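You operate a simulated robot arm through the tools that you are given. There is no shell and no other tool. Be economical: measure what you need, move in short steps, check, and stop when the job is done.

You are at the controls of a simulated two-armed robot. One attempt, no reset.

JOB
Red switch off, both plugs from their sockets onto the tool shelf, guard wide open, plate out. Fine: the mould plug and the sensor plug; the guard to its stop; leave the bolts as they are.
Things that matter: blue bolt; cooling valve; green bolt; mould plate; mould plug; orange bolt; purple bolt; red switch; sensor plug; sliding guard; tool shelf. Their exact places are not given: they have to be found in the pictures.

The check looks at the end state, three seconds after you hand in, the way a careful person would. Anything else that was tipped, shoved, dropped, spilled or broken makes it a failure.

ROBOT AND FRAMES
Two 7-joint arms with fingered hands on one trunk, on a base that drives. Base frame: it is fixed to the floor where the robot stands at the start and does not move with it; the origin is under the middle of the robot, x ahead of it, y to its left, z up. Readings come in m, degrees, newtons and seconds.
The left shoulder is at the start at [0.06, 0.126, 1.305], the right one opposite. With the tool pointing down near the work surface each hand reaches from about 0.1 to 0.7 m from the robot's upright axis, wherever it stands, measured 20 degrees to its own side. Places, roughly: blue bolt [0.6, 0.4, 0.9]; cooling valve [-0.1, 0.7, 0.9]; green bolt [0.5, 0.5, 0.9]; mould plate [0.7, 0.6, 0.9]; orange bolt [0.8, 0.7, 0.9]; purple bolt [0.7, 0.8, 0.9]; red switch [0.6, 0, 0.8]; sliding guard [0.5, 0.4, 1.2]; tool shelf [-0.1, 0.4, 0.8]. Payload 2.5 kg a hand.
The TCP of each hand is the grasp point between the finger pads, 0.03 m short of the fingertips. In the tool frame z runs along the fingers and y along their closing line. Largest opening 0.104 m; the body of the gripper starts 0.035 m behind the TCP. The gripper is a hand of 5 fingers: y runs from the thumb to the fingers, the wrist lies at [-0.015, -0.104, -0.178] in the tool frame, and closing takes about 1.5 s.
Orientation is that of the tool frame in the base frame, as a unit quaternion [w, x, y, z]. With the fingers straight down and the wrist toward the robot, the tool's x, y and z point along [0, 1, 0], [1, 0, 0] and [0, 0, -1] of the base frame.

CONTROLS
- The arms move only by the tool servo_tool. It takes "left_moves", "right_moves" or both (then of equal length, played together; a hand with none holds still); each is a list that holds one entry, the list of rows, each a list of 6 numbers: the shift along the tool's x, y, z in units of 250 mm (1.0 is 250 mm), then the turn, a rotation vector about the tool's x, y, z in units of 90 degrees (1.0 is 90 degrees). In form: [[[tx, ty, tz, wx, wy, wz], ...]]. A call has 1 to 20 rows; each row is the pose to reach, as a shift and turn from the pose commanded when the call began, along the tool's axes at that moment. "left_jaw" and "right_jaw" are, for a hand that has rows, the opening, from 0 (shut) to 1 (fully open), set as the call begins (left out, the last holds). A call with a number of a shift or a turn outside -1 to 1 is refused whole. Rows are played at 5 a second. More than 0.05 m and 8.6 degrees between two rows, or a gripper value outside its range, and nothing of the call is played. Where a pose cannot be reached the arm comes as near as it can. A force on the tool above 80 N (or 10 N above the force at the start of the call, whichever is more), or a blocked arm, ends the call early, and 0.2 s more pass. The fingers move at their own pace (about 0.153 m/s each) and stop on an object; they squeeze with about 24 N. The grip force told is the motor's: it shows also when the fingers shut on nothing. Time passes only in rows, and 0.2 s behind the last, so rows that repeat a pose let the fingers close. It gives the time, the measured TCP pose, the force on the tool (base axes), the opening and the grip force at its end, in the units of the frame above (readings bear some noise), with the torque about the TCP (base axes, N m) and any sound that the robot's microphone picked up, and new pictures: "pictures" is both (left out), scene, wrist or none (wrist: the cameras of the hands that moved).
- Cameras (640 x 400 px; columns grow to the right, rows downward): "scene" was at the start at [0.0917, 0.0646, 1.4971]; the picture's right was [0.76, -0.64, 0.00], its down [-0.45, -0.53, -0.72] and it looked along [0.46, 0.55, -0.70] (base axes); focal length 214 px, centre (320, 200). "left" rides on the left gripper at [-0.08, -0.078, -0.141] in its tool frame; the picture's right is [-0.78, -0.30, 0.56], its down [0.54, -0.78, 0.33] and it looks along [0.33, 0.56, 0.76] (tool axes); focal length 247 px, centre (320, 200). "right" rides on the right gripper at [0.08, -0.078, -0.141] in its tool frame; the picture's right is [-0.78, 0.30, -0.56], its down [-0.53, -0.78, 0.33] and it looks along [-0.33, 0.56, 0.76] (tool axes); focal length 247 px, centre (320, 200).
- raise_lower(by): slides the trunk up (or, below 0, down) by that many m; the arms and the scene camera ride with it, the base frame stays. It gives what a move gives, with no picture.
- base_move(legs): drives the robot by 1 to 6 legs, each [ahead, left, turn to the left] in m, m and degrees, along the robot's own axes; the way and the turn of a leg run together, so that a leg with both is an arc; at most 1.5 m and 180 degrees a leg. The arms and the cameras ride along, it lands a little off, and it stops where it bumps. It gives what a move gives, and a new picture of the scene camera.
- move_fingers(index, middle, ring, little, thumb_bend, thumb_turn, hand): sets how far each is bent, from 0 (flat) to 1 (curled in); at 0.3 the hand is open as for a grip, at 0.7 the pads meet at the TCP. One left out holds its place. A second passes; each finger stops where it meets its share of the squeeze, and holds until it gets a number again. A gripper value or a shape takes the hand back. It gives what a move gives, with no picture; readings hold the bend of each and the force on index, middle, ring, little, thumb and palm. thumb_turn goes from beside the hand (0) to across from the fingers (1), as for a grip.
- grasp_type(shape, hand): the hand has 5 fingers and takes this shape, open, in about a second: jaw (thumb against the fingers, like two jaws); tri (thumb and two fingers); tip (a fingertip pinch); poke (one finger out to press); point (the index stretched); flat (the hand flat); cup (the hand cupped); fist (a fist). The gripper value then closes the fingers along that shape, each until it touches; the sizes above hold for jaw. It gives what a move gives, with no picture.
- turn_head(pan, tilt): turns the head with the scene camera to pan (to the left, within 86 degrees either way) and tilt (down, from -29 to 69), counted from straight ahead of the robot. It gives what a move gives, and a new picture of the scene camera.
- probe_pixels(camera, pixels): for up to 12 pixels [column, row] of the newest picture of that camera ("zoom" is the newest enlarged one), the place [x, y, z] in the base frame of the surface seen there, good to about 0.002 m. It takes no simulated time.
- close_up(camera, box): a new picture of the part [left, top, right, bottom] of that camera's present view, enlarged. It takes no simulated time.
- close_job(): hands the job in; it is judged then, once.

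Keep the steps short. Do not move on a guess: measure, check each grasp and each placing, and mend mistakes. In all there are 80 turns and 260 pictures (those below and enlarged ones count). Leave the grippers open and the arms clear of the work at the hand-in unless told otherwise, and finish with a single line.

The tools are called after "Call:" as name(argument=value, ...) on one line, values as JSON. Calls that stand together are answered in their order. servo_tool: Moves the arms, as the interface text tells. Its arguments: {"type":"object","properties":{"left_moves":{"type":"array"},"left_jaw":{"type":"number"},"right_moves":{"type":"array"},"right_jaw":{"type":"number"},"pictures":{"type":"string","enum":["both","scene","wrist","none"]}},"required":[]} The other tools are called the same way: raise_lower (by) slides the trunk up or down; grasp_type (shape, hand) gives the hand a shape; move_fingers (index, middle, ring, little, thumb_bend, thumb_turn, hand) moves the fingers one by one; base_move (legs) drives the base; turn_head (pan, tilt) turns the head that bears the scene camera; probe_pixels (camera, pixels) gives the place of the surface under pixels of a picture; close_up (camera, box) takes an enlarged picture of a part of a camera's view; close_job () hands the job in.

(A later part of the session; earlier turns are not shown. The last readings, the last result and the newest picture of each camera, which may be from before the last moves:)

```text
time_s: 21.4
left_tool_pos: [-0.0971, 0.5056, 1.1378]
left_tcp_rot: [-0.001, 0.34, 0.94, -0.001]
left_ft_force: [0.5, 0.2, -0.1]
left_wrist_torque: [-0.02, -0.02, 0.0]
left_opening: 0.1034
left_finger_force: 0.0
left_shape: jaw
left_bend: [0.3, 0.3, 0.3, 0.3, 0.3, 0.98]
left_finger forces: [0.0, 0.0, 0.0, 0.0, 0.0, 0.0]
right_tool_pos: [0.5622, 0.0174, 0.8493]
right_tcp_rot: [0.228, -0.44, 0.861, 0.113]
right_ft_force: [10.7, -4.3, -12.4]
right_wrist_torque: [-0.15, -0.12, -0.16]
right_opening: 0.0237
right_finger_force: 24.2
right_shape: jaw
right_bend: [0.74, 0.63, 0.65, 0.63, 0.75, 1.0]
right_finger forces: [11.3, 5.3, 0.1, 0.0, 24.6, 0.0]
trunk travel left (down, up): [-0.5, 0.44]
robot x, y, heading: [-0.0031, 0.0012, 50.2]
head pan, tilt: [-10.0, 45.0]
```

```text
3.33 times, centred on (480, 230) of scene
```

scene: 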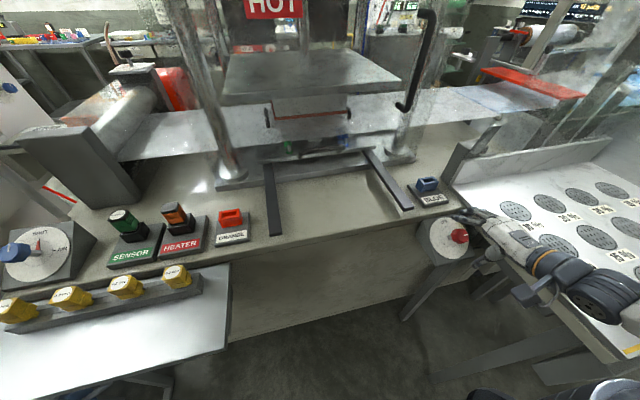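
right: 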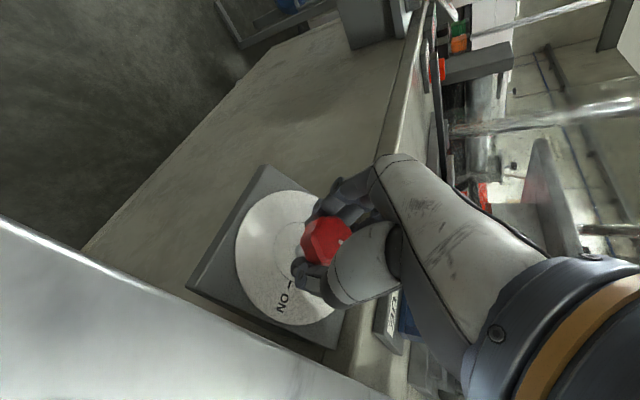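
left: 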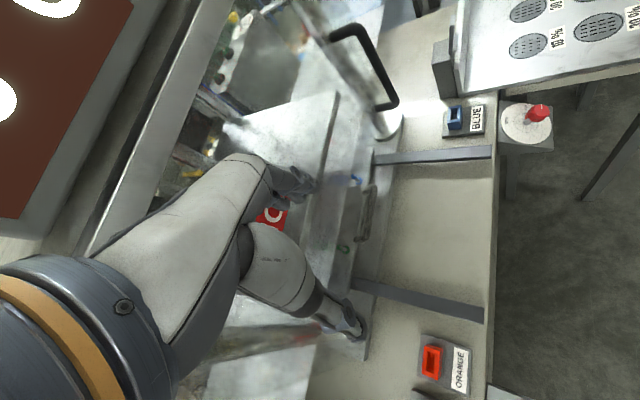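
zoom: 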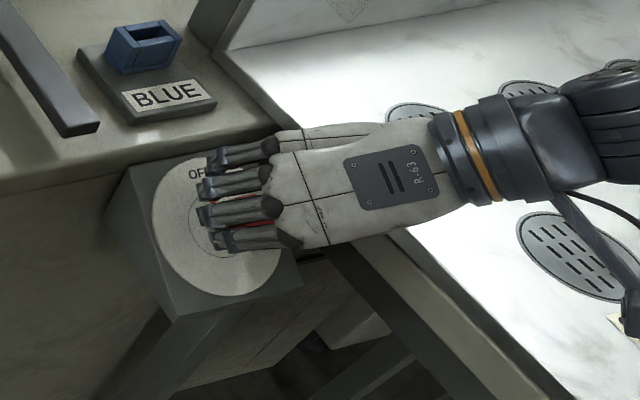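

Turned without stop. I open the hand, then back off along the axis to inspect.

Call:
servo_tool(right_moves=[[[0, 0, 0, 0, 0, 0], [0, 0, 0, 0, 0, 0], [0, 0, 0, 0, 0, 0], [0, 0, 0, 0, 0, 0], [0, 0, 0, 0, 0, 0], [0, 0, 0, 0, 0, 0], [0, 0, -0.1, 0, 0, 0], [0, 0, -0.25, 0, 0, 0], [0, 0, -0.4, 0, 0, 0], [0, 0, -0.5, 0, 0, 0]]], right_jaw=1, pictures="wrist")

Call:
close_up(camera="right", box=[190, 160, 370, 340])

```text
time_s: 23.8
left_tool_pos: [-0.0981, 0.5053, 1.1372]
left_tcp_rot: [0.0, 0.34, 0.941, 0.0]
left_ft_force: [-0.2, -0.2, 0.2]
left_wrist_torque: [-0.01, -0.02, -0.01]
left_opening: 0.1036
left_finger_force: 0.2
left_shape: jaw
left_bend: [0.3, 0.3, 0.3, 0.3, 0.3, 0.98]
left_finger forces: [0.0, 0.0, 0.1, 0.0, 0.0, 0.0]
right_tool_pos: [0.4944, -0.0403, 0.9035]
right_tcp_rot: [0.147, -0.425, 0.882, 0.142]
right_ft_force: [0.6, 0.1, 0.8]
right_wrist_torque: [0.03, 0.0, 0.04]
right_opening: 0.1038
right_finger_force: 0.1
right_shape: jaw
right_bend: [0.3, 0.3, 0.3, 0.3, 0.3, 0.98]
right_finger forces: [0.1, 0.0, 0.0, 0.0, 0.0, 0.1]
trunk travel left (down, up): [-0.5, 0.44]
robot x, y, heading: [0.0014, -0.0022, 50.2]
head pan, tilt: [-10.0, 45.0]
stopped in row 10 (right hand): the arm was blocked; the commanded pose is now the measured one
```

right: 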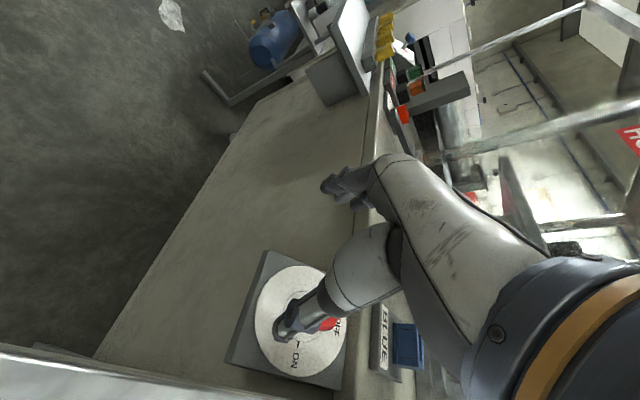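

```text
2.22 times, centred on (280, 250) of right
```

zoom: 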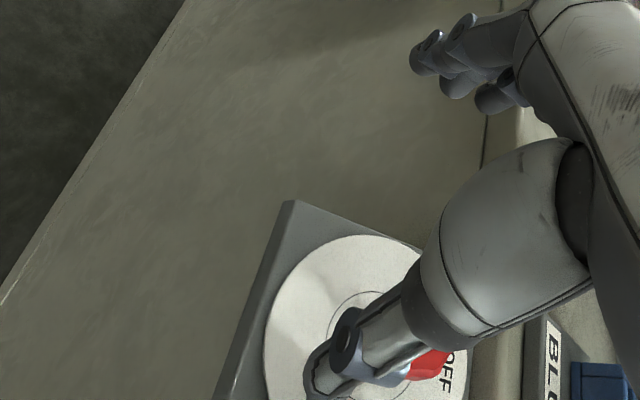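

The move ended early with the arm blocked. I check the scene.

Call:
turn_head(pan=-20, tilt=50)

Call:
close_up(camera="scene", box=[380, 130, 580, 280])

```text
time_s: 24.6
left_tool_pos: [-0.0993, 0.5062, 1.1373]
left_tcp_rot: [0.001, 0.34, 0.94, -0.001]
left_ft_force: [-0.8, -0.3, -0.8]
left_wrist_torque: [-0.01, 0.01, 0.01]
left_opening: 0.1036
left_finger_force: 0.1
left_shape: jaw
left_bend: [0.3, 0.3, 0.3, 0.3, 0.3, 0.98]
left_finger forces: [0.1, 0.1, 0.1, 0.0, 0.1, 0.0]
right_tool_pos: [0.4939, -0.0395, 0.9052]
right_tcp_rot: [0.148, -0.425, 0.882, 0.141]
right_ft_force: [-0.4, 0.2, 0.8]
right_wrist_torque: [-0.01, -0.03, 0.01]
right_opening: 0.1037
right_finger_force: 0.1
right_shape: jaw
right_bend: [0.3, 0.3, 0.3, 0.3, 0.3, 0.98]
right_finger forces: [0.1, 0.1, 0.0, 0.1, 0.0, 0.0]
trunk travel left (down, up): [-0.5, 0.44]
robot x, y, heading: [-0.001, -0.0005, 50.1]
head pan, tilt: [-20.0, 50.0]
```

scene: 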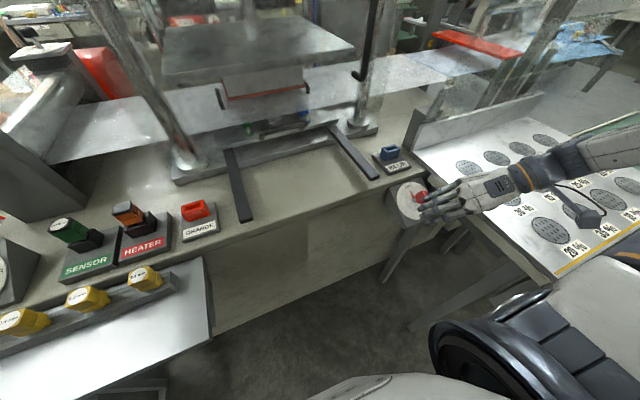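

```text
2.67 times, centred on (480, 205) of scene
```

zoom: 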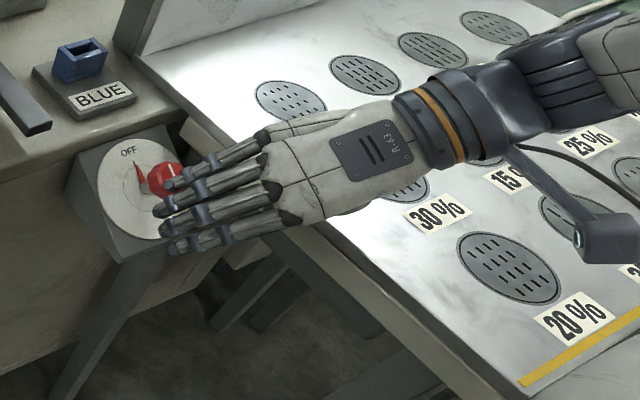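

The knob's pointer seems to point to OFF. I lift everything with the trunk by 0.2 m, then view it clearly.

Call:
raise_lower(by=0.2)

Call:
close_up(camera="scene", box=[340, 130, 600, 300])

Call:
close_up(camera="right", box=[190, 200, 430, 400])

```text
time_s: 26.7
left_tool_pos: [-0.0999, 0.506, 1.3373]
left_tcp_rot: [0.0, 0.339, 0.941, 0.0]
left_ft_force: [-0.1, -0.1, 0.2]
left_wrist_torque: [-0.01, -0.01, 0.02]
left_opening: 0.1034
left_finger_force: 0.0
left_shape: jaw
left_bend: [0.3, 0.3, 0.3, 0.3, 0.3, 0.98]
left_finger forces: [0.0, 0.1, 0.1, 0.0, 0.0, 0.0]
right_tool_pos: [0.4932, -0.0404, 1.1038]
right_tcp_rot: [0.148, -0.426, 0.881, 0.141]
right_ft_force: [-0.2, -0.3, 0.1]
right_wrist_torque: [-0.03, 0.01, 0.05]
right_opening: 0.104
right_finger_force: 0.0
right_shape: jaw
right_bend: [0.3, 0.3, 0.3, 0.3, 0.3, 0.98]
right_finger forces: [0.0, 0.0, 0.1, 0.0, 0.1, 0.0]
trunk travel left (down, up): [-0.7, 0.24]
robot x, y, heading: [-0.0011, -0.0001, 50.3]
head pan, tilt: [-20.0, 50.0]
```

```text
2.35 times, centred on (470, 215) of scene
```

zoom: 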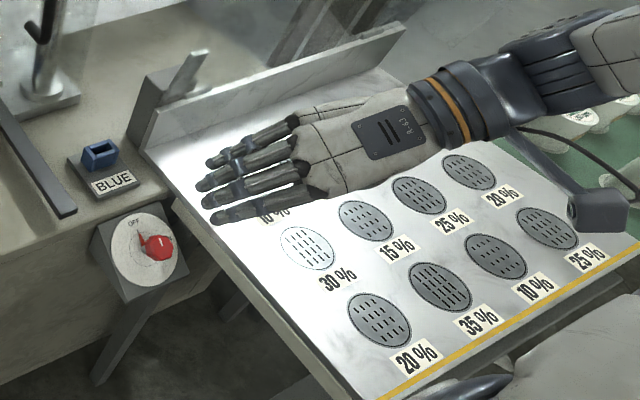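

```text
2.00 times, centred on (310, 300) of right
```

zoom: 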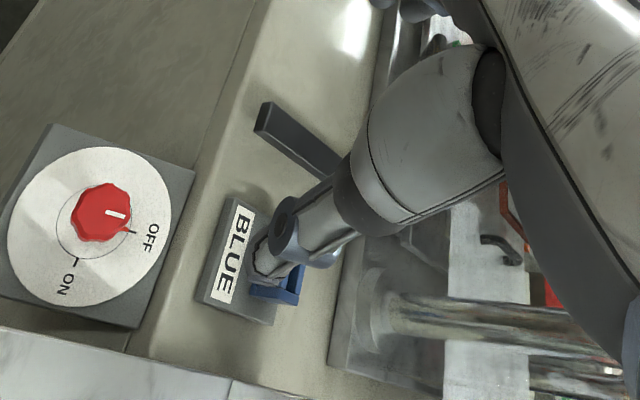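

The switch reads OFF. Next the plugs: I turn the head to them and enlarge.

Call:
turn_head(pan=25, tilt=45)

Call:
close_up(camera="scene", box=[220, 170, 380, 290])

```text
time_s: 27.9
left_tool_pos: [-0.099, 0.5059, 1.3374]
left_tcp_rot: [0.0, 0.34, 0.94, 0.0]
left_ft_force: [0.0, 0.2, 0.3]
left_wrist_torque: [0.01, 0.0, 0.03]
left_opening: 0.1037
left_finger_force: 0.1
left_shape: jaw
left_bend: [0.3, 0.3, 0.3, 0.3, 0.3, 0.98]
left_finger forces: [0.0, 0.1, 0.0, 0.0, 0.0, 0.0]
right_tool_pos: [0.4931, -0.0394, 1.105]
right_tcp_rot: [0.148, -0.425, 0.882, 0.14]
right_ft_force: [0.5, 0.5, 0.2]
right_wrist_torque: [0.01, 0.01, -0.01]
right_opening: 0.1041
right_finger_force: 0.0
right_shape: jaw
right_bend: [0.3, 0.3, 0.3, 0.3, 0.3, 0.98]
right_finger forces: [0.0, 0.0, 0.0, 0.0, 0.0, 0.1]
trunk travel left (down, up): [-0.7, 0.24]
robot x, y, heading: [-0.0005, -0.0008, 50.5]
head pan, tilt: [25.0, 45.0]
```

scene: 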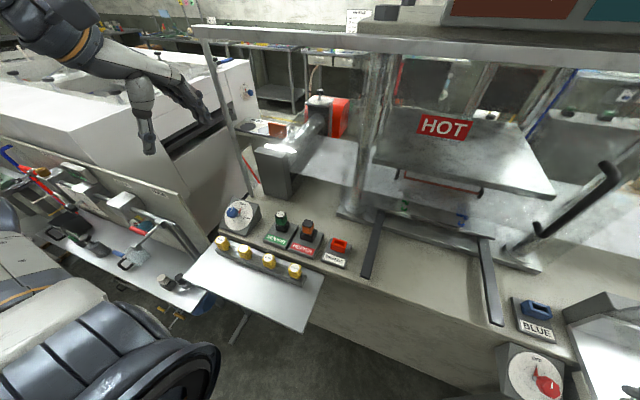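

```text
3.33 times, centred on (300, 230) of scene
```

zoom: 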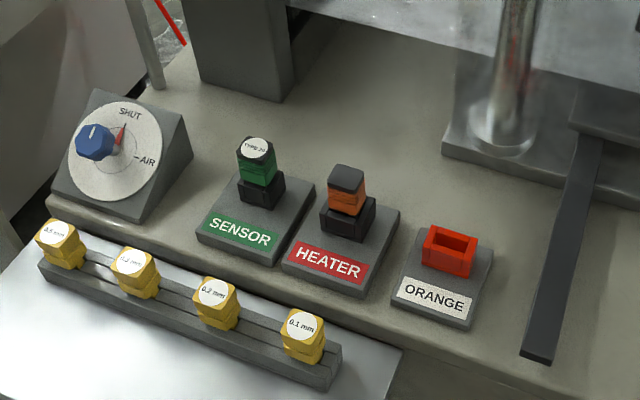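

I probe the plug tops, sides, socket tops, and shelf area.

Call:
probe_pixels(camera="zoom", pixels=[[255, 147], [243, 147], [270, 147], [256, 172], [346, 178], [330, 177], [362, 180], [346, 200], [346, 226], [262, 195], [240, 190], [375, 212]])

Call:
probe_pixels(camera="scene", pixels=[[300, 325], [250, 300], [200, 272], [270, 290], [290, 300], [240, 275], [318, 278], [303, 290], [306, 328], [190, 278], [270, 300], [230, 280]])

```text
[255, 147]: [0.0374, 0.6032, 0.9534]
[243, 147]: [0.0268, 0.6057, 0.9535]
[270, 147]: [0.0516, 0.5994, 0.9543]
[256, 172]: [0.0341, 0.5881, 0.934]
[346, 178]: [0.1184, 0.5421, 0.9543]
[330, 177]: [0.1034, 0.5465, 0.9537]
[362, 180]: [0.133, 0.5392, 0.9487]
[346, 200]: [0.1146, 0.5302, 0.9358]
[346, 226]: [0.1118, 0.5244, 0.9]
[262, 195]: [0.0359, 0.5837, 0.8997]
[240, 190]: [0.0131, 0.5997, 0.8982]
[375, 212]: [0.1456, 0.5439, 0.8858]
```

```text
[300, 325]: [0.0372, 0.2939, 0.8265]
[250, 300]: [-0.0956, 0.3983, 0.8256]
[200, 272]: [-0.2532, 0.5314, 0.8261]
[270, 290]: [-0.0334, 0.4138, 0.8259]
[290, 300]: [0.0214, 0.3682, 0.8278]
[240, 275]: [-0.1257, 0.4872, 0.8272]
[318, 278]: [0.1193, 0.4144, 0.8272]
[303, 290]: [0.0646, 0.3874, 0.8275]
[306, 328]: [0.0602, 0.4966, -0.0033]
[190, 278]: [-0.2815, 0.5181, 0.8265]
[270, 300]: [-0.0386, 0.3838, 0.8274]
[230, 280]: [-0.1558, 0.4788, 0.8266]
```

Plug tops: sensor (0.039,0.602,0.954), heater (0.118,0.543,0.954); sockets' tops at 0.90. The left hand goes above the heater (mould) plug.

Call:
servo_tool(left_moves=[[[-0.0715, 0.0835, 0.1235, 0, 0, -0.005], [-0.143, 0.167, 0.247, 0, 0, -0.011], [-0.2145, 0.2505, 0.3705, 0, 0, -0.016], [-0.286, 0.334, 0.494, 0, 0, -0.022], [-0.3575, 0.4175, 0.6175, 0, 0, -0.027], [-0.429, 0.501, 0.741, 0, 0, -0.032], [-0.5005, 0.5845, 0.8645, 0, 0, -0.038], [-0.572, 0.668, 0.988, 0, 0, -0.043], [-0.572, 0.668, 0.988, 0, 0, -0.043]]])

```text
time_s: 29.9
left_tool_pos: [0.1163, 0.5431, 1.0901]
left_tcp_rot: [0.0, 0.308, 0.951, 0.0]
left_ft_force: [1.0, 0.0, -0.6]
left_wrist_torque: [0.03, 0.0, 0.02]
left_opening: 0.1038
left_finger_force: 0.0
left_shape: jaw
left_bend: [0.3, 0.3, 0.3, 0.3, 0.3, 0.98]
left_finger forces: [0.0, 0.0, 0.0, 0.0, 0.1, 0.0]
right_tool_pos: [0.4932, -0.0399, 1.1048]
right_tcp_rot: [0.148, -0.425, 0.882, 0.141]
right_ft_force: [-1.4, 0.1, -0.5]
right_wrist_torque: [-0.03, -0.03, 0.01]
right_opening: 0.104
right_finger_force: 0.1
right_shape: jaw
right_bend: [0.3, 0.3, 0.3, 0.3, 0.3, 0.98]
right_finger forces: [0.0, 0.0, 0.0, 0.0, 0.0, 0.1]
trunk travel left (down, up): [-0.7, 0.24]
robot x, y, heading: [0.0035, 0.0001, 50.3]
head pan, tilt: [25.0, 45.0]
```

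scene: 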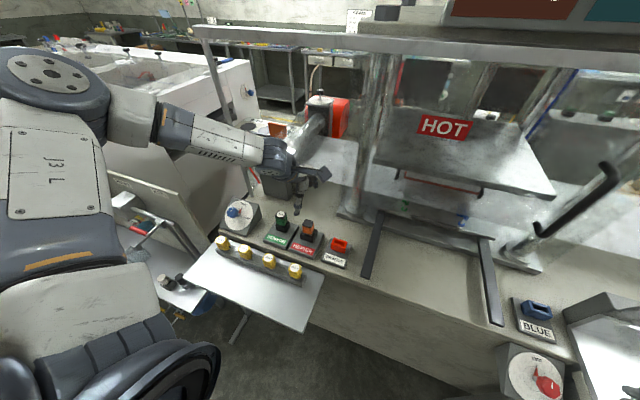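
left: 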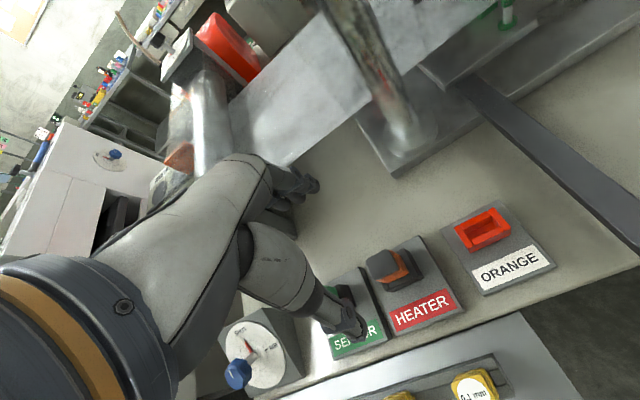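

I refine the heater plug's top centre from the wrist picture.

Call:
close_up(camera="left", box=[340, 220, 440, 320])

Call:
probe_pixels(camera="zoom", pixels=[[260, 165], [300, 160], [230, 170], [265, 180], [250, 140], [280, 200], [330, 200], [340, 165], [350, 240]])

```text
4.00 times, centred on (390, 270) of left
```

zoom: 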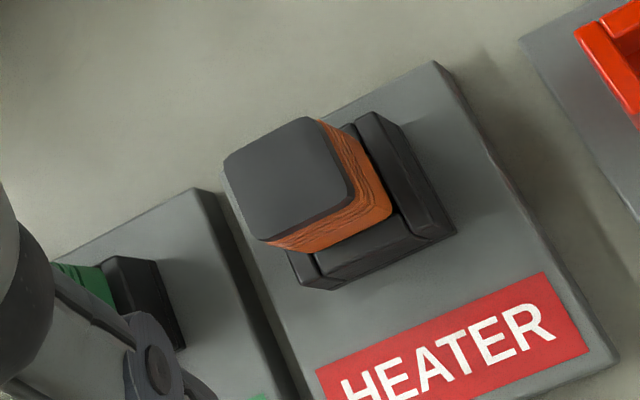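

```text
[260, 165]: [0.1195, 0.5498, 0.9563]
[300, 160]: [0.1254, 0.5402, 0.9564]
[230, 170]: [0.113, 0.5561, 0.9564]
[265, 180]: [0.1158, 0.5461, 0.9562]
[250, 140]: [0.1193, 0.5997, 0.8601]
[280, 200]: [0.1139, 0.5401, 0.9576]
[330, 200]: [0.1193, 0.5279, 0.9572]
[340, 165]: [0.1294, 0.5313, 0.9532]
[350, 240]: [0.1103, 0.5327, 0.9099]
```

Heater top centre (0.120,0.540,0.957). I go down 0.15 m over it.

Call:
servo_tool(left_moves=[[[-0.017, 0.002, 0.16, 0, 0, 0], [-0.017, 0.002, 0.32, 0, 0, 0], [-0.017, 0.002, 0.44, 0, 0, 0], [-0.017, 0.002, 0.54, 0, 0, 0], [-0.017, 0.002, 0.6, 0, 0, 0], [-0.017, 0.002, 0.6, 0, 0, 0]]], pictures="wrist")

Call:
close_up(camera="scene", box=[220, 150, 380, 270])

```text
time_s: 31.2
left_tool_pos: [0.1074, 0.5361, 0.967]
left_tcp_rot: [0.0, 0.308, 0.951, 0.0]
left_ft_force: [-0.6, -0.9, -0.1]
left_wrist_torque: [-0.03, -0.02, -0.04]
left_opening: 0.1037
left_finger_force: 0.1
left_shape: jaw
left_bend: [0.3, 0.3, 0.3, 0.3, 0.3, 0.98]
left_finger forces: [0.1, 0.1, 0.0, 0.1, 0.0, 0.0]
left hand out of reach, approached as far as the arm can: row 4, 5, 6
right_tool_pos: [0.4938, -0.0403, 1.1049]
right_tcp_rot: [0.149, -0.426, 0.881, 0.141]
right_ft_force: [0.1, 0.3, 0.5]
right_wrist_torque: [0.04, -0.05, 0.04]
right_opening: 0.1034
right_finger_force: 0.1
right_shape: jaw
right_bend: [0.3, 0.3, 0.3, 0.3, 0.3, 0.98]
right_finger forces: [0.0, 0.1, 0.0, 0.0, 0.0, 0.0]
trunk travel left (down, up): [-0.7, 0.24]
robot x, y, heading: [0.0012, -0.001, 50.6]
head pan, tilt: [25.0, 45.0]
```

left: 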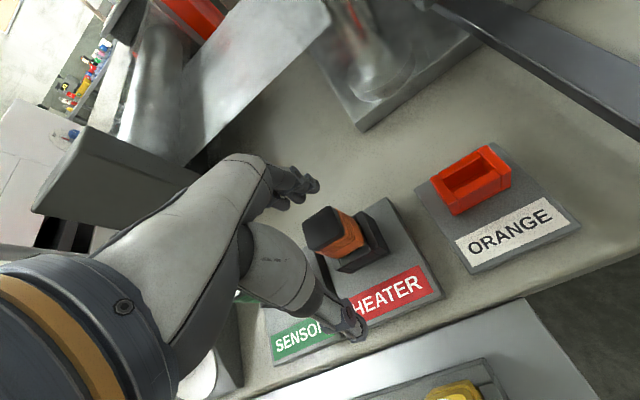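

```text
3.33 times, centred on (300, 210) of scene
```

zoom: 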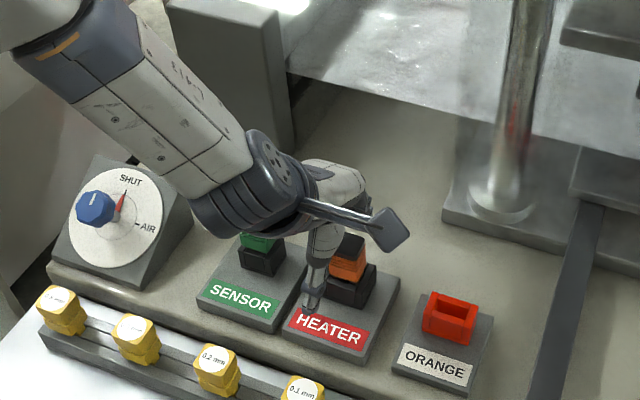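

The arm runs out of reach downwards, so I go back up and lower the trunk by 0.15 m instead (right hand stays above 0.95, where it was safe before).

Call:
servo_tool(left_moves=[[[0, 0, -0.15, 0, 0, 0], [0, 0, -0.3, 0, 0, 0], [0, 0, -0.45, 0, 0, 0], [0, 0, -0.6, 0, 0, 0], [0, 0, -0.6, 0, 0, 0]]], pictures="none")

Call:
raise_lower(by=-0.08)

Call:
close_up(camera="left", box=[240, 180, 480, 380])

```text
time_s: 32.5
left_tool_pos: [0.108, 0.5351, 1.1177]
left_tcp_rot: [0.001, 0.309, 0.951, 0.0]
left_ft_force: [-0.9, 0.1, 0.3]
left_wrist_torque: [-0.01, 0.0, 0.01]
left_opening: 0.1039
left_finger_force: 0.2
left_shape: jaw
left_bend: [0.3, 0.3, 0.3, 0.3, 0.3, 0.98]
left_finger forces: [0.1, 0.1, 0.0, 0.1, 0.1, 0.0]
right_tool_pos: [0.4935, -0.0408, 1.1059]
right_tcp_rot: [0.148, -0.426, 0.881, 0.14]
right_ft_force: [0.1, 0.8, -0.3]
right_wrist_torque: [0.03, 0.01, 0.02]
right_opening: 0.1035
right_finger_force: 0.0
right_shape: jaw
right_bend: [0.3, 0.3, 0.3, 0.3, 0.3, 0.98]
right_finger forces: [0.0, 0.0, 0.1, 0.0, 0.0, 0.0]
trunk travel left (down, up): [-0.7, 0.24]
robot x, y, heading: [-0.0042, -0.0059, 50.7]
head pan, tilt: [25.0, 45.0]
```

```text
time_s: 33.6
left_tool_pos: [0.1085, 0.5371, 1.0379]
left_tcp_rot: [0.0, 0.307, 0.952, 0.0]
left_ft_force: [0.1, 0.5, 0.5]
left_wrist_torque: [0.0, 0.02, 0.0]
left_opening: 0.1039
left_finger_force: 0.1
left_shape: jaw
left_bend: [0.3, 0.3, 0.3, 0.3, 0.3, 0.98]
left_finger forces: [0.0, 0.0, 0.1, 0.1, 0.0, 0.0]
right_tool_pos: [0.4941, -0.0387, 1.0247]
right_tcp_rot: [0.147, -0.425, 0.882, 0.14]
right_ft_force: [0.4, 0.6, 0.8]
right_wrist_torque: [0.02, 0.03, -0.03]
right_opening: 0.104
right_finger_force: 0.1
right_shape: jaw
right_bend: [0.3, 0.3, 0.3, 0.3, 0.3, 0.98]
right_finger forces: [0.0, 0.1, 0.1, 0.0, 0.0, 0.0]
trunk travel left (down, up): [-0.62, 0.32]
robot x, y, heading: [-0.0016, -0.0005, 50.4]
head pan, tilt: [25.0, 45.0]
```

```text
2.00 times, centred on (360, 280) of left
```

zoom: 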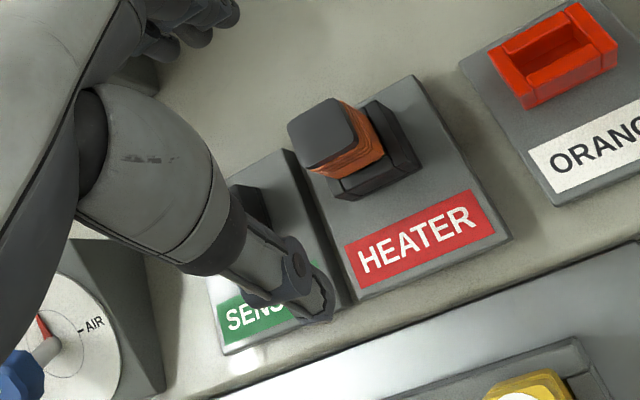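

Now down to the heater plug with the correction.

Call:
servo_tool(left_moves=[[[-0.028, 0.04, 0.1, 0, 0, 0], [-0.028, 0.04, 0.2, 0, 0, 0], [-0.028, 0.04, 0.3, 0, 0, 0], [-0.028, 0.04, 0.39, 0, 0, 0], [-0.028, 0.04, 0.39, 0, 0, 0]]], pictures="wrist")

Call:
close_up(camera="scene", box=[220, 120, 380, 240])

```text
time_s: 34.8
left_tool_pos: [0.1192, 0.5398, 0.9392]
left_tcp_rot: [0.0, 0.307, 0.952, 0.0]
left_ft_force: [0.7, 0.5, 0.2]
left_wrist_torque: [-0.04, 0.02, 0.02]
left_opening: 0.1036
left_finger_force: 0.1
left_shape: jaw
left_bend: [0.3, 0.3, 0.3, 0.3, 0.3, 0.98]
left_finger forces: [0.0, 0.0, 0.0, 0.0, 0.0, 0.0]
right_tool_pos: [0.4938, -0.0398, 1.025]
right_tcp_rot: [0.147, -0.425, 0.882, 0.14]
right_ft_force: [-0.5, 0.9, -0.2]
right_wrist_torque: [-0.01, 0.03, 0.02]
right_opening: 0.1039
right_finger_force: 0.1
right_shape: jaw
right_bend: [0.3, 0.3, 0.3, 0.3, 0.3, 0.98]
right_finger forces: [0.0, 0.1, 0.1, 0.1, 0.0, 0.0]
trunk travel left (down, up): [-0.62, 0.32]
robot x, y, heading: [-0.0008, 0.0009, 50.4]
head pan, tilt: [25.0, 45.0]
```

left: 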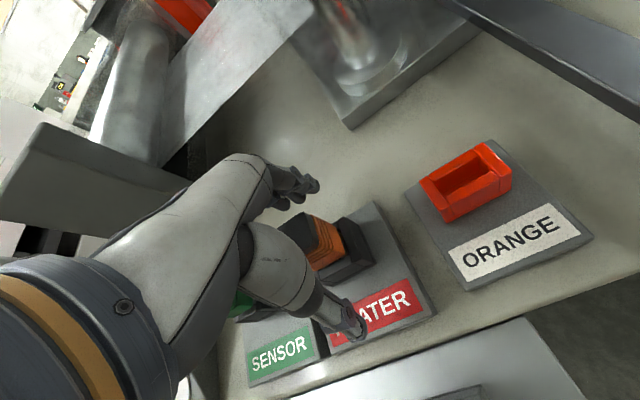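

```text
3.33 times, centred on (300, 180) of scene
```

zoom: 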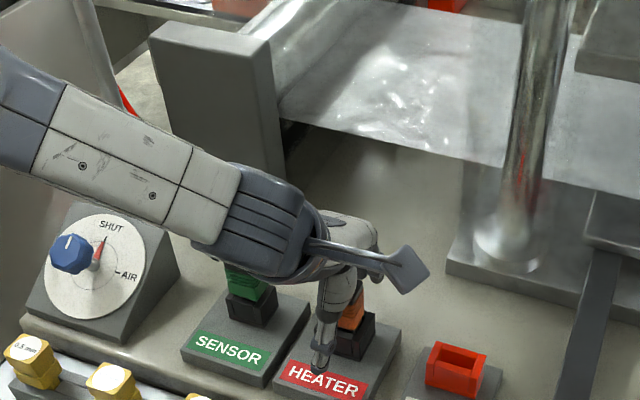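

Aligned at (0.119,0.540,0.939). I close on the plug.

Call:
servo_tool(left_moves=[[[0, 0, 0, 0, 0, 0], [0, 0, 0, 0, 0, 0], [0, 0, 0, 0, 0, 0], [0, 0, 0, 0, 0, 0], [0, 0, 0, 0, 0, 0], [0, 0, 0, 0, 0, 0], [0, 0, 0, 0, 0, 0], [0, 0, 0, 0, 0, 0]]], left_jaw=0, pictures="wrist")

```text
time_s: 36.6
left_tool_pos: [0.121, 0.5398, 0.9406]
left_tcp_rot: [0.0, 0.307, 0.952, 0.001]
left_ft_force: [-1.3, -0.7, 4.1]
left_wrist_torque: [0.1, -0.06, 0.05]
left_opening: 0.0261
left_finger_force: 23.7
left_shape: jaw
left_bend: [0.74, 0.54, 0.59, 0.56, 0.75, 1.0]
left_finger forces: [13.2, 7.6, 0.0, 0.1, 19.8, 0.1]
right_tool_pos: [0.4934, -0.0402, 1.0245]
right_tcp_rot: [0.148, -0.425, 0.882, 0.14]
right_ft_force: [-0.6, -0.1, 0.3]
right_wrist_torque: [-0.03, 0.0, 0.02]
right_opening: 0.1037
right_finger_force: 0.1
right_shape: jaw
right_bend: [0.3, 0.3, 0.3, 0.3, 0.3, 0.98]
right_finger forces: [0.1, 0.0, 0.1, 0.0, 0.1, 0.1]
trunk travel left (down, up): [-0.62, 0.32]
robot x, y, heading: [-0.0048, -0.0028, 50.7]
head pan, tilt: [25.0, 45.0]
```

left: 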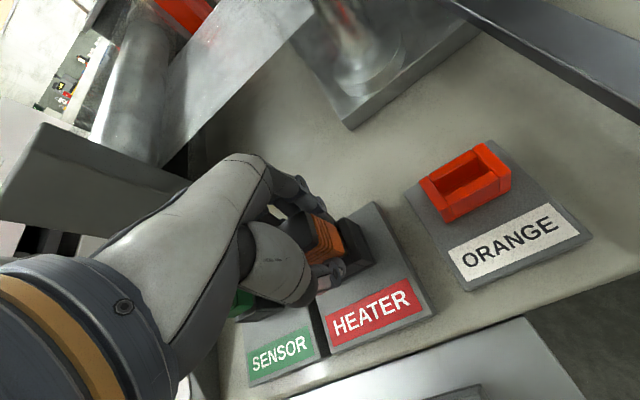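

Gripped (index, middle, thumb). I pull straight up 0.1 m.

Call:
servo_tool(left_moves=[[[0, 0, -0.04, 0, 0, 0], [0, 0, -0.08, 0, 0, 0], [0, 0, -0.12, 0, 0, 0], [0, 0, -0.18, 0, 0, 0], [0, 0, -0.28, 0, 0, 0], [0, 0, -0.4, 0, 0, 0], [0, 0, -0.4, 0, 0, 0]]])

Call:
close_up(camera="scene", box=[220, 100, 380, 220])

```text
time_s: 38.2
left_tool_pos: [0.1198, 0.5408, 1.0388]
left_tcp_rot: [-0.001, 0.307, 0.952, 0.0]
left_ft_force: [-1.1, 0.2, 0.2]
left_wrist_torque: [-0.03, -0.02, 0.01]
left_opening: 0.0245
left_finger_force: 24.2
left_shape: jaw
left_bend: [0.73, 0.55, 0.59, 0.56, 0.75, 1.0]
left_finger forces: [13.3, 6.8, 0.0, 0.0, 20.0, 0.0]
right_tool_pos: [0.493, -0.0406, 1.0249]
right_tcp_rot: [0.146, -0.426, 0.882, 0.14]
right_ft_force: [0.4, 0.1, 0.4]
right_wrist_torque: [0.0, 0.01, 0.03]
right_opening: 0.1037
right_finger_force: 0.0
right_shape: jaw
right_bend: [0.3, 0.3, 0.3, 0.3, 0.3, 0.98]
right_finger forces: [0.0, 0.0, 0.1, 0.0, 0.0, 0.0]
trunk travel left (down, up): [-0.62, 0.32]
robot x, y, heading: [0.0006, -0.0026, 50.5]
head pan, tilt: [25.0, 45.0]
```

scene: 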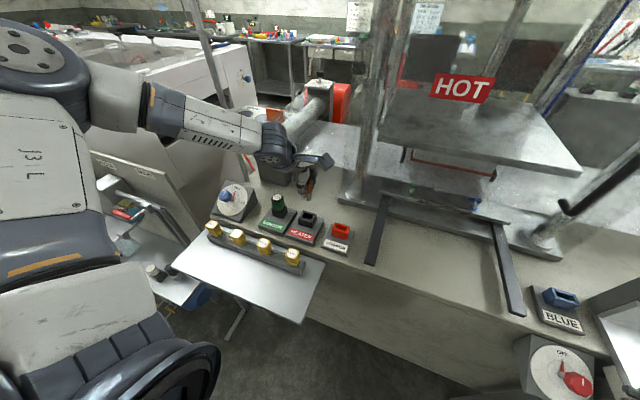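
left: 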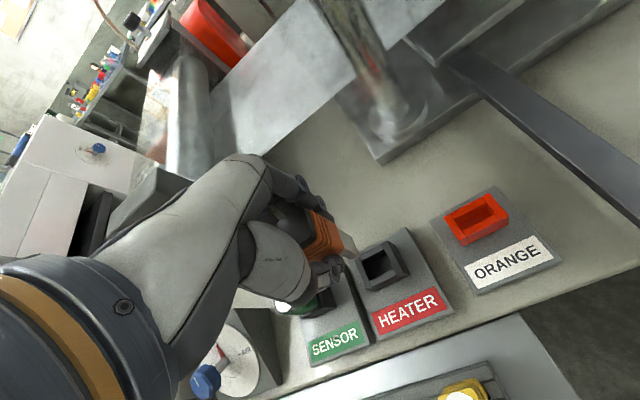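

```text
3.33 times, centred on (300, 160) of scene
```

zoom: 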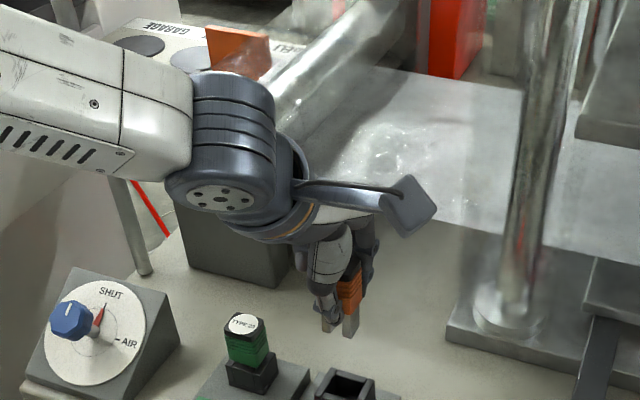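

The mould (heater) plug is out and its socket empty. I measure its prong tip to know its length before laying it on the shelf.

Call:
probe_pixels(camera="zoom", pixels=[[350, 331], [347, 318], [353, 320], [328, 326], [350, 295], [362, 285], [350, 338]])

Call:
close_up(camera="left", box=[230, 170, 390, 310])

```text
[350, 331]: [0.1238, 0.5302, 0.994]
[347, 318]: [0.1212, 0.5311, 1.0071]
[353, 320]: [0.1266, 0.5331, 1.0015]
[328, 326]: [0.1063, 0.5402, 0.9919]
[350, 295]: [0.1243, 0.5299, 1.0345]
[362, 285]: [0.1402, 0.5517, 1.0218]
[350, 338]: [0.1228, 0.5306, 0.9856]
```

```text
2.86 times, centred on (310, 240) of left
```

zoom: 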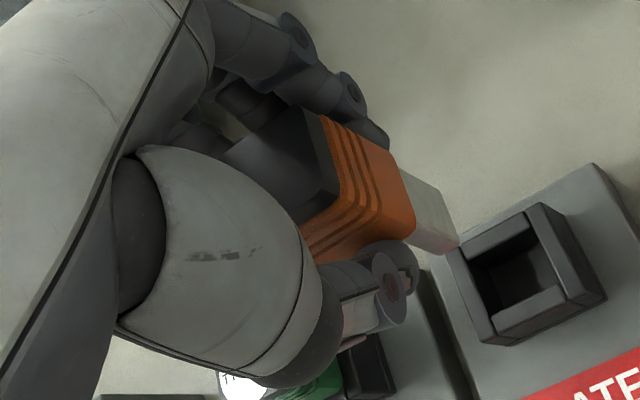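

The prong ends 0.054 m below the TCP; plug about 0.075 m long. I'll carry it back over the shelf's free strip and tilt 45° so that it will lie down sideways along the strip, clear of the gauge rack.

Call:
servo_tool(left_moves=[[[0, -0.14, 0, 0, 0.083, 0], [0, -0.28, 0, 0, 0.167, 0], [0, -0.42, 0, 0, 0.25, 0], [0, -0.57, 0, 0, 0.333, 0], [0, -0.71, 0, 0, 0.417, 0], [0.008, -0.855, 0, 0, 0.5, 0], [0.008, -0.855, 0, 0, 0.5, 0]]])

Call:
turn_head(pan=45, tilt=62)

```text
time_s: 39.8
left_tool_pos: [0.0425, 0.3999, 1.0376]
left_tcp_rot: [-0.364, 0.283, 0.879, 0.118]
left_ft_force: [-0.3, 0.0, 0.0]
left_wrist_torque: [-0.01, -0.02, 0.02]
left_opening: 0.0245
left_finger_force: 24.1
left_shape: jaw
left_bend: [0.73, 0.55, 0.59, 0.56, 0.76, 1.0]
left_finger forces: [13.4, 6.6, 0.1, 0.0, 20.1, 0.0]
left hand out of reach, approached as far as the arm can: row 4, 5, 6, 7
right_tool_pos: [0.4939, -0.0402, 1.0252]
right_tcp_rot: [0.148, -0.425, 0.882, 0.141]
right_ft_force: [0.6, 1.1, 0.3]
right_wrist_torque: [0.04, -0.01, 0.01]
right_opening: 0.1039
right_finger_force: 0.1
right_shape: jaw
right_bend: [0.3, 0.3, 0.3, 0.3, 0.3, 0.98]
right_finger forces: [0.1, 0.0, 0.0, 0.0, 0.1, 0.1]
trunk travel left (down, up): [-0.62, 0.32]
robot x, y, heading: [0.0023, -0.0002, 50.4]
head pan, tilt: [25.0, 45.0]
```

scene: 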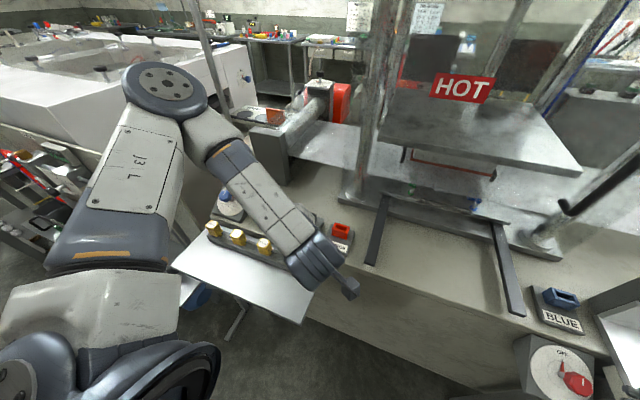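
left: 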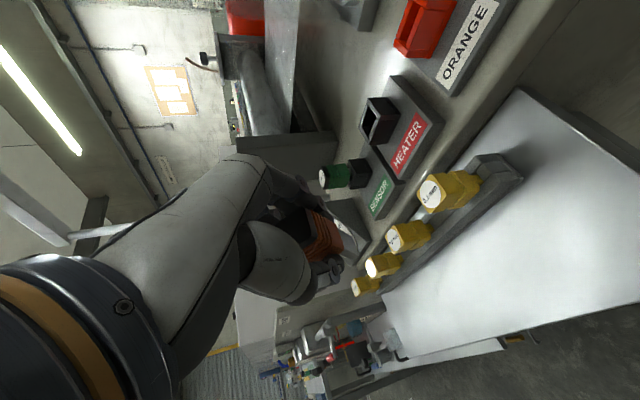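

```text
time_s: 40.6
left_tool_pos: [0.0421, 0.3989, 1.038]
left_tcp_rot: [-0.365, 0.282, 0.879, 0.117]
left_ft_force: [0.4, 0.7, -0.1]
left_wrist_torque: [0.0, 0.0, -0.01]
left_opening: 0.0246
left_finger_force: 24.0
left_shape: jaw
left_bend: [0.73, 0.55, 0.59, 0.56, 0.76, 1.0]
left_finger forces: [13.3, 6.7, 0.0, 0.0, 20.0, 0.0]
right_tool_pos: [0.4949, -0.0395, 1.0233]
right_tcp_rot: [0.147, -0.425, 0.882, 0.14]
right_ft_force: [0.7, 0.3, 0.6]
right_wrist_torque: [0.01, -0.02, 0.02]
right_opening: 0.1036
right_finger_force: 0.0
right_shape: jaw
right_bend: [0.3, 0.3, 0.3, 0.3, 0.3, 0.98]
right_finger forces: [0.0, 0.1, 0.1, 0.0, 0.1, 0.0]
trunk travel left (down, up): [-0.62, 0.32]
robot x, y, heading: [0.0005, -0.0017, 50.4]
head pan, tilt: [45.0, 62.0]
```

scene: 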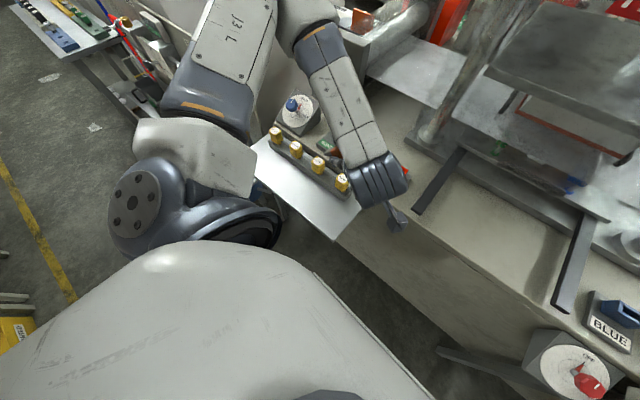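

The arm is cramped near the body. Space behind is clear, so I back the robot off 0.2 m; both hands are higher than everything nearby.

Call:
base_move(legs=[[-0.2, 0, 0]])

```text
time_s: 42.3
left_tool_pos: [-0.0874, 0.2429, 1.0383]
left_tcp_rot: [-0.365, 0.283, 0.879, 0.118]
left_ft_force: [-0.7, 0.2, -0.8]
left_wrist_torque: [-0.02, -0.02, 0.01]
left_opening: 0.0246
left_finger_force: 24.2
left_shape: jaw
left_bend: [0.73, 0.55, 0.59, 0.56, 0.76, 1.0]
left_finger forces: [13.3, 6.6, 0.0, 0.0, 19.9, 0.0]
right_tool_pos: [0.3649, -0.1956, 1.0236]
right_tcp_rot: [0.148, -0.425, 0.882, 0.141]
right_ft_force: [0.1, 0.8, 0.1]
right_wrist_torque: [0.01, -0.02, -0.01]
right_opening: 0.1036
right_finger_force: 0.1
right_shape: jaw
right_bend: [0.3, 0.3, 0.3, 0.3, 0.3, 0.98]
right_finger forces: [0.0, 0.1, 0.1, 0.0, 0.0, 0.1]
trunk travel left (down, up): [-0.62, 0.32]
robot x, y, heading: [-0.127, -0.1558, 50.4]
head pan, tilt: [45.0, 62.0]
```

scene: 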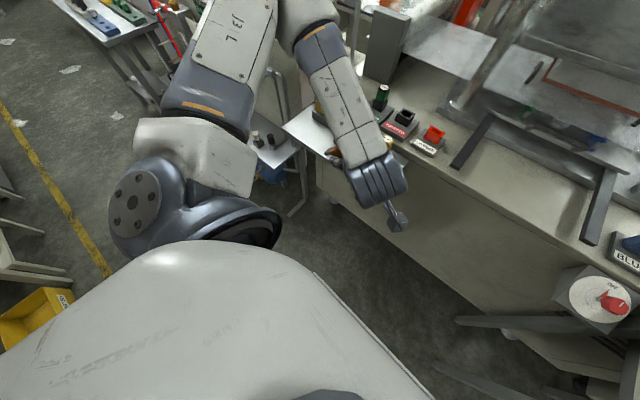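

Now move the tilted plug over the strip at (-0.007,0.369,1.0).

Call:
servo_tool(left_moves=[[[-0.021, 0.15, 0.033, 0, 0, 0], [-0.042, 0.3, 0.066, 0, 0, 0], [-0.063, 0.45, 0.1, 0, 0, 0], [-0.084, 0.596, 0.132, 0, 0, 0], [-0.084, 0.596, 0.132, 0, 0, 0]]])

Call:
close_up(camera="scene", box=[260, 50, 460, 220])

```text
time_s: 43.5
left_tool_pos: [-0.0253, 0.3747, 1.0132]
left_tcp_rot: [-0.364, 0.284, 0.879, 0.117]
left_ft_force: [0.3, -1.0, -1.1]
left_wrist_torque: [0.01, -0.02, 0.0]
left_opening: 0.0243
left_finger_force: 23.9
left_shape: jaw
left_bend: [0.73, 0.55, 0.59, 0.56, 0.76, 1.0]
left_finger forces: [13.3, 6.7, 0.1, 0.0, 20.0, 0.0]
left hand out of reach, approached as far as the arm can: row 3, 4, 5
right_tool_pos: [0.3652, -0.1955, 1.0253]
right_tcp_rot: [0.147, -0.424, 0.882, 0.141]
right_ft_force: [-1.0, 0.9, -0.2]
right_wrist_torque: [0.0, -0.02, 0.03]
right_opening: 0.1035
right_finger_force: 0.0
right_shape: jaw
right_bend: [0.3, 0.3, 0.3, 0.3, 0.3, 0.98]
right_finger forces: [0.0, 0.1, 0.0, 0.0, 0.0, 0.1]
trunk travel left (down, up): [-0.62, 0.32]
robot x, y, heading: [-0.1277, -0.1536, 50.2]
head pan, tilt: [45.0, 62.0]
```

scene: 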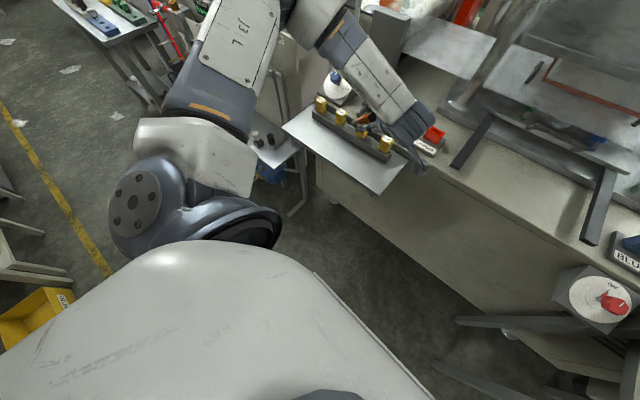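
left: 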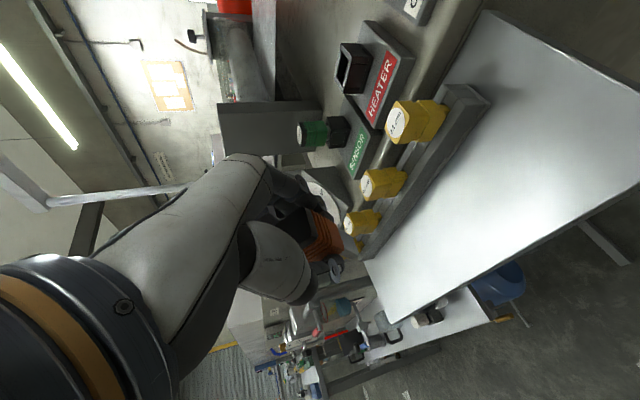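

```text
2.35 times, centred on (360, 135) of scene
```

zoom: 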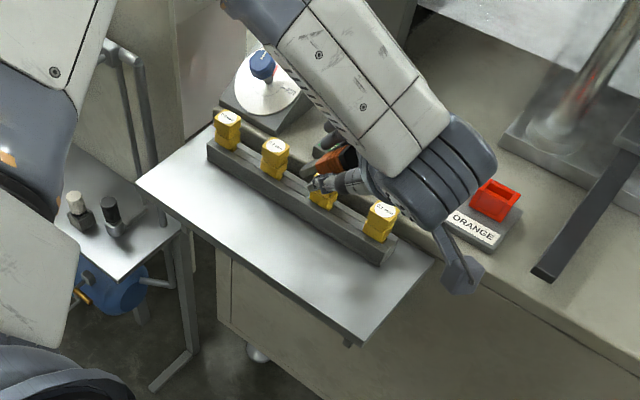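

This tilt strains the arm. I'll tilt the other way instead (wrist to the left, 30°), turning in place above the strip.

Call:
servo_tool(left_moves=[[[0, 0, 0, 0, -0.09, 0], [0, 0, 0, 0, -0.18, 0], [0, 0, 0, 0, -0.27, 0], [0, 0, 0, 0, -0.36, 0], [0, 0, 0, 0, -0.45, 0], [0, 0, 0, 0, -0.54, 0], [0, 0, 0, 0, -0.63, 0], [0, 0, 0, 0, -0.73, 0], [0, 0, 0, 0, -0.833, 0], [0, 0, 0, 0, -0.833, 0]]])

Call:
close_up(camera="scene", box=[260, 50, 460, 220])

```text
refused: row 8 steps farther than a row can; nothing moved
```

```text
2.35 times, centred on (360, 135) of scene
```

zoom: 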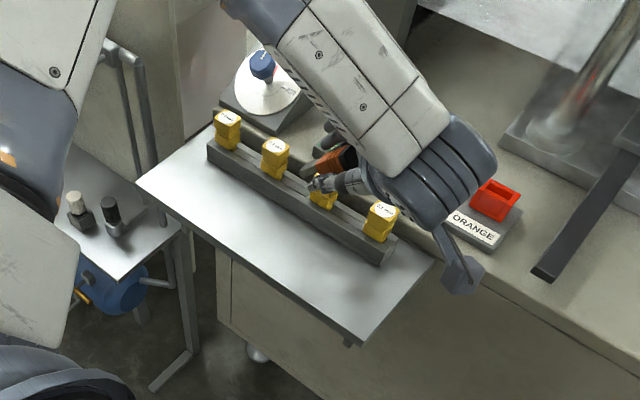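

Call:
servo_tool(left_moves=[[[0, 0, 0, 0, -0.09, 0], [0, 0, 0, 0, -0.18, 0], [0, 0, 0, 0, -0.27, 0], [0, 0, 0, 0, -0.36, 0], [0, 0, 0, 0, -0.45, 0], [0, 0, 0, 0, -0.54, 0], [0, 0, 0, 0, -0.63, 0], [0, 0, 0, 0, -0.72, 0], [0, 0, 0, 0, -0.81, 0], [0, 0, 0, 0, -0.833, 0], [0, 0, 0, 0, -0.833, 0]]])

Call:
close_up(camera="scene", box=[260, 50, 460, 220])

```text
time_s: 45.9
left_tool_pos: [-0.0237, 0.3732, 1.0145]
left_tcp_rot: [0.247, 0.295, 0.919, -0.079]
left_ft_force: [-0.1, -0.6, -0.2]
left_wrist_torque: [-0.04, 0.02, 0.0]
left_opening: 0.0245
left_finger_force: 24.5
left_shape: jaw
left_bend: [0.73, 0.55, 0.59, 0.56, 0.76, 1.0]
left_finger forces: [13.1, 6.5, 0.0, 0.1, 19.6, 0.0]
right_tool_pos: [0.3651, -0.1956, 1.0236]
right_tcp_rot: [0.147, -0.425, 0.882, 0.14]
right_ft_force: [-0.4, -0.2, 0.5]
right_wrist_torque: [-0.03, 0.01, 0.03]
right_opening: 0.1037
right_finger_force: 0.1
right_shape: jaw
right_bend: [0.3, 0.3, 0.3, 0.3, 0.3, 0.98]
right_finger forces: [0.0, 0.1, 0.0, 0.0, 0.0, 0.1]
trunk travel left (down, up): [-0.62, 0.32]
robot x, y, heading: [-0.1262, -0.1529, 50.1]
head pan, tilt: [45.0, 62.0]
```

scene: 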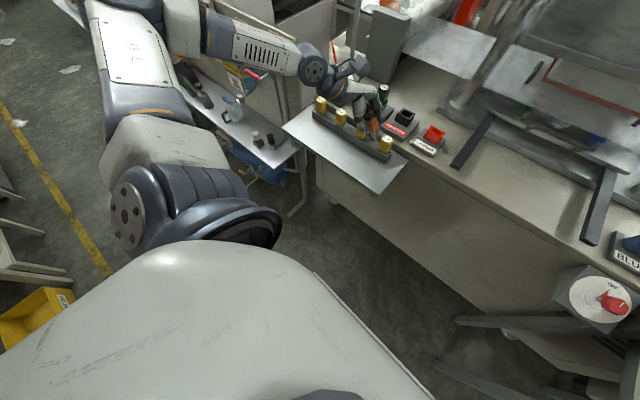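
left: 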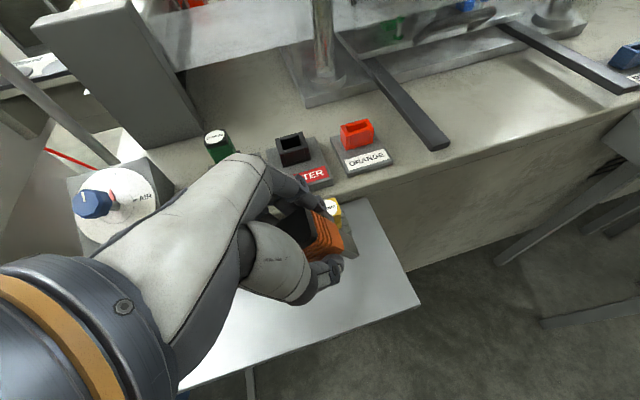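

```text
2.35 times, centred on (360, 135) of scene
```

zoom: 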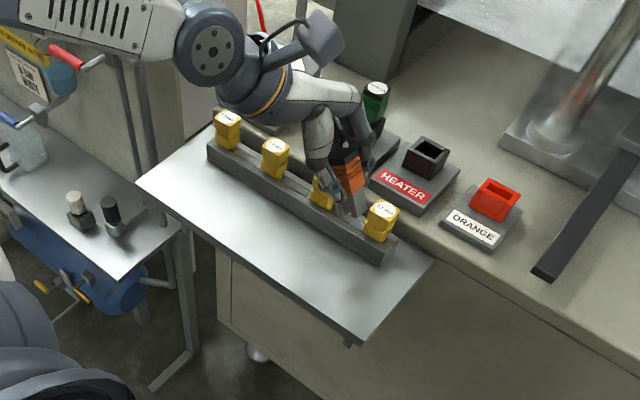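

Good posture. I measure the rack's front side and shelf edges for clearance before lowering.

Call:
probe_pixels(camera="zoom", pixels=[[300, 222], [340, 250], [250, 190], [360, 255], [383, 242], [300, 260], [355, 335], [230, 150], [372, 222], [320, 205]])

```text
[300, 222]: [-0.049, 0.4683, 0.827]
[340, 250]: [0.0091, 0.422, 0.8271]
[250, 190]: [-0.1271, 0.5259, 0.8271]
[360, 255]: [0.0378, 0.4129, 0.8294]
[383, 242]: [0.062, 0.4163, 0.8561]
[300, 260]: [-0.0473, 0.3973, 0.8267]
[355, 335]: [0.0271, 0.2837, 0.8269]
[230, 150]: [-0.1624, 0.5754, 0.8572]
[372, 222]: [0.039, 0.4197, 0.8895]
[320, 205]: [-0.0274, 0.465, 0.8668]
```

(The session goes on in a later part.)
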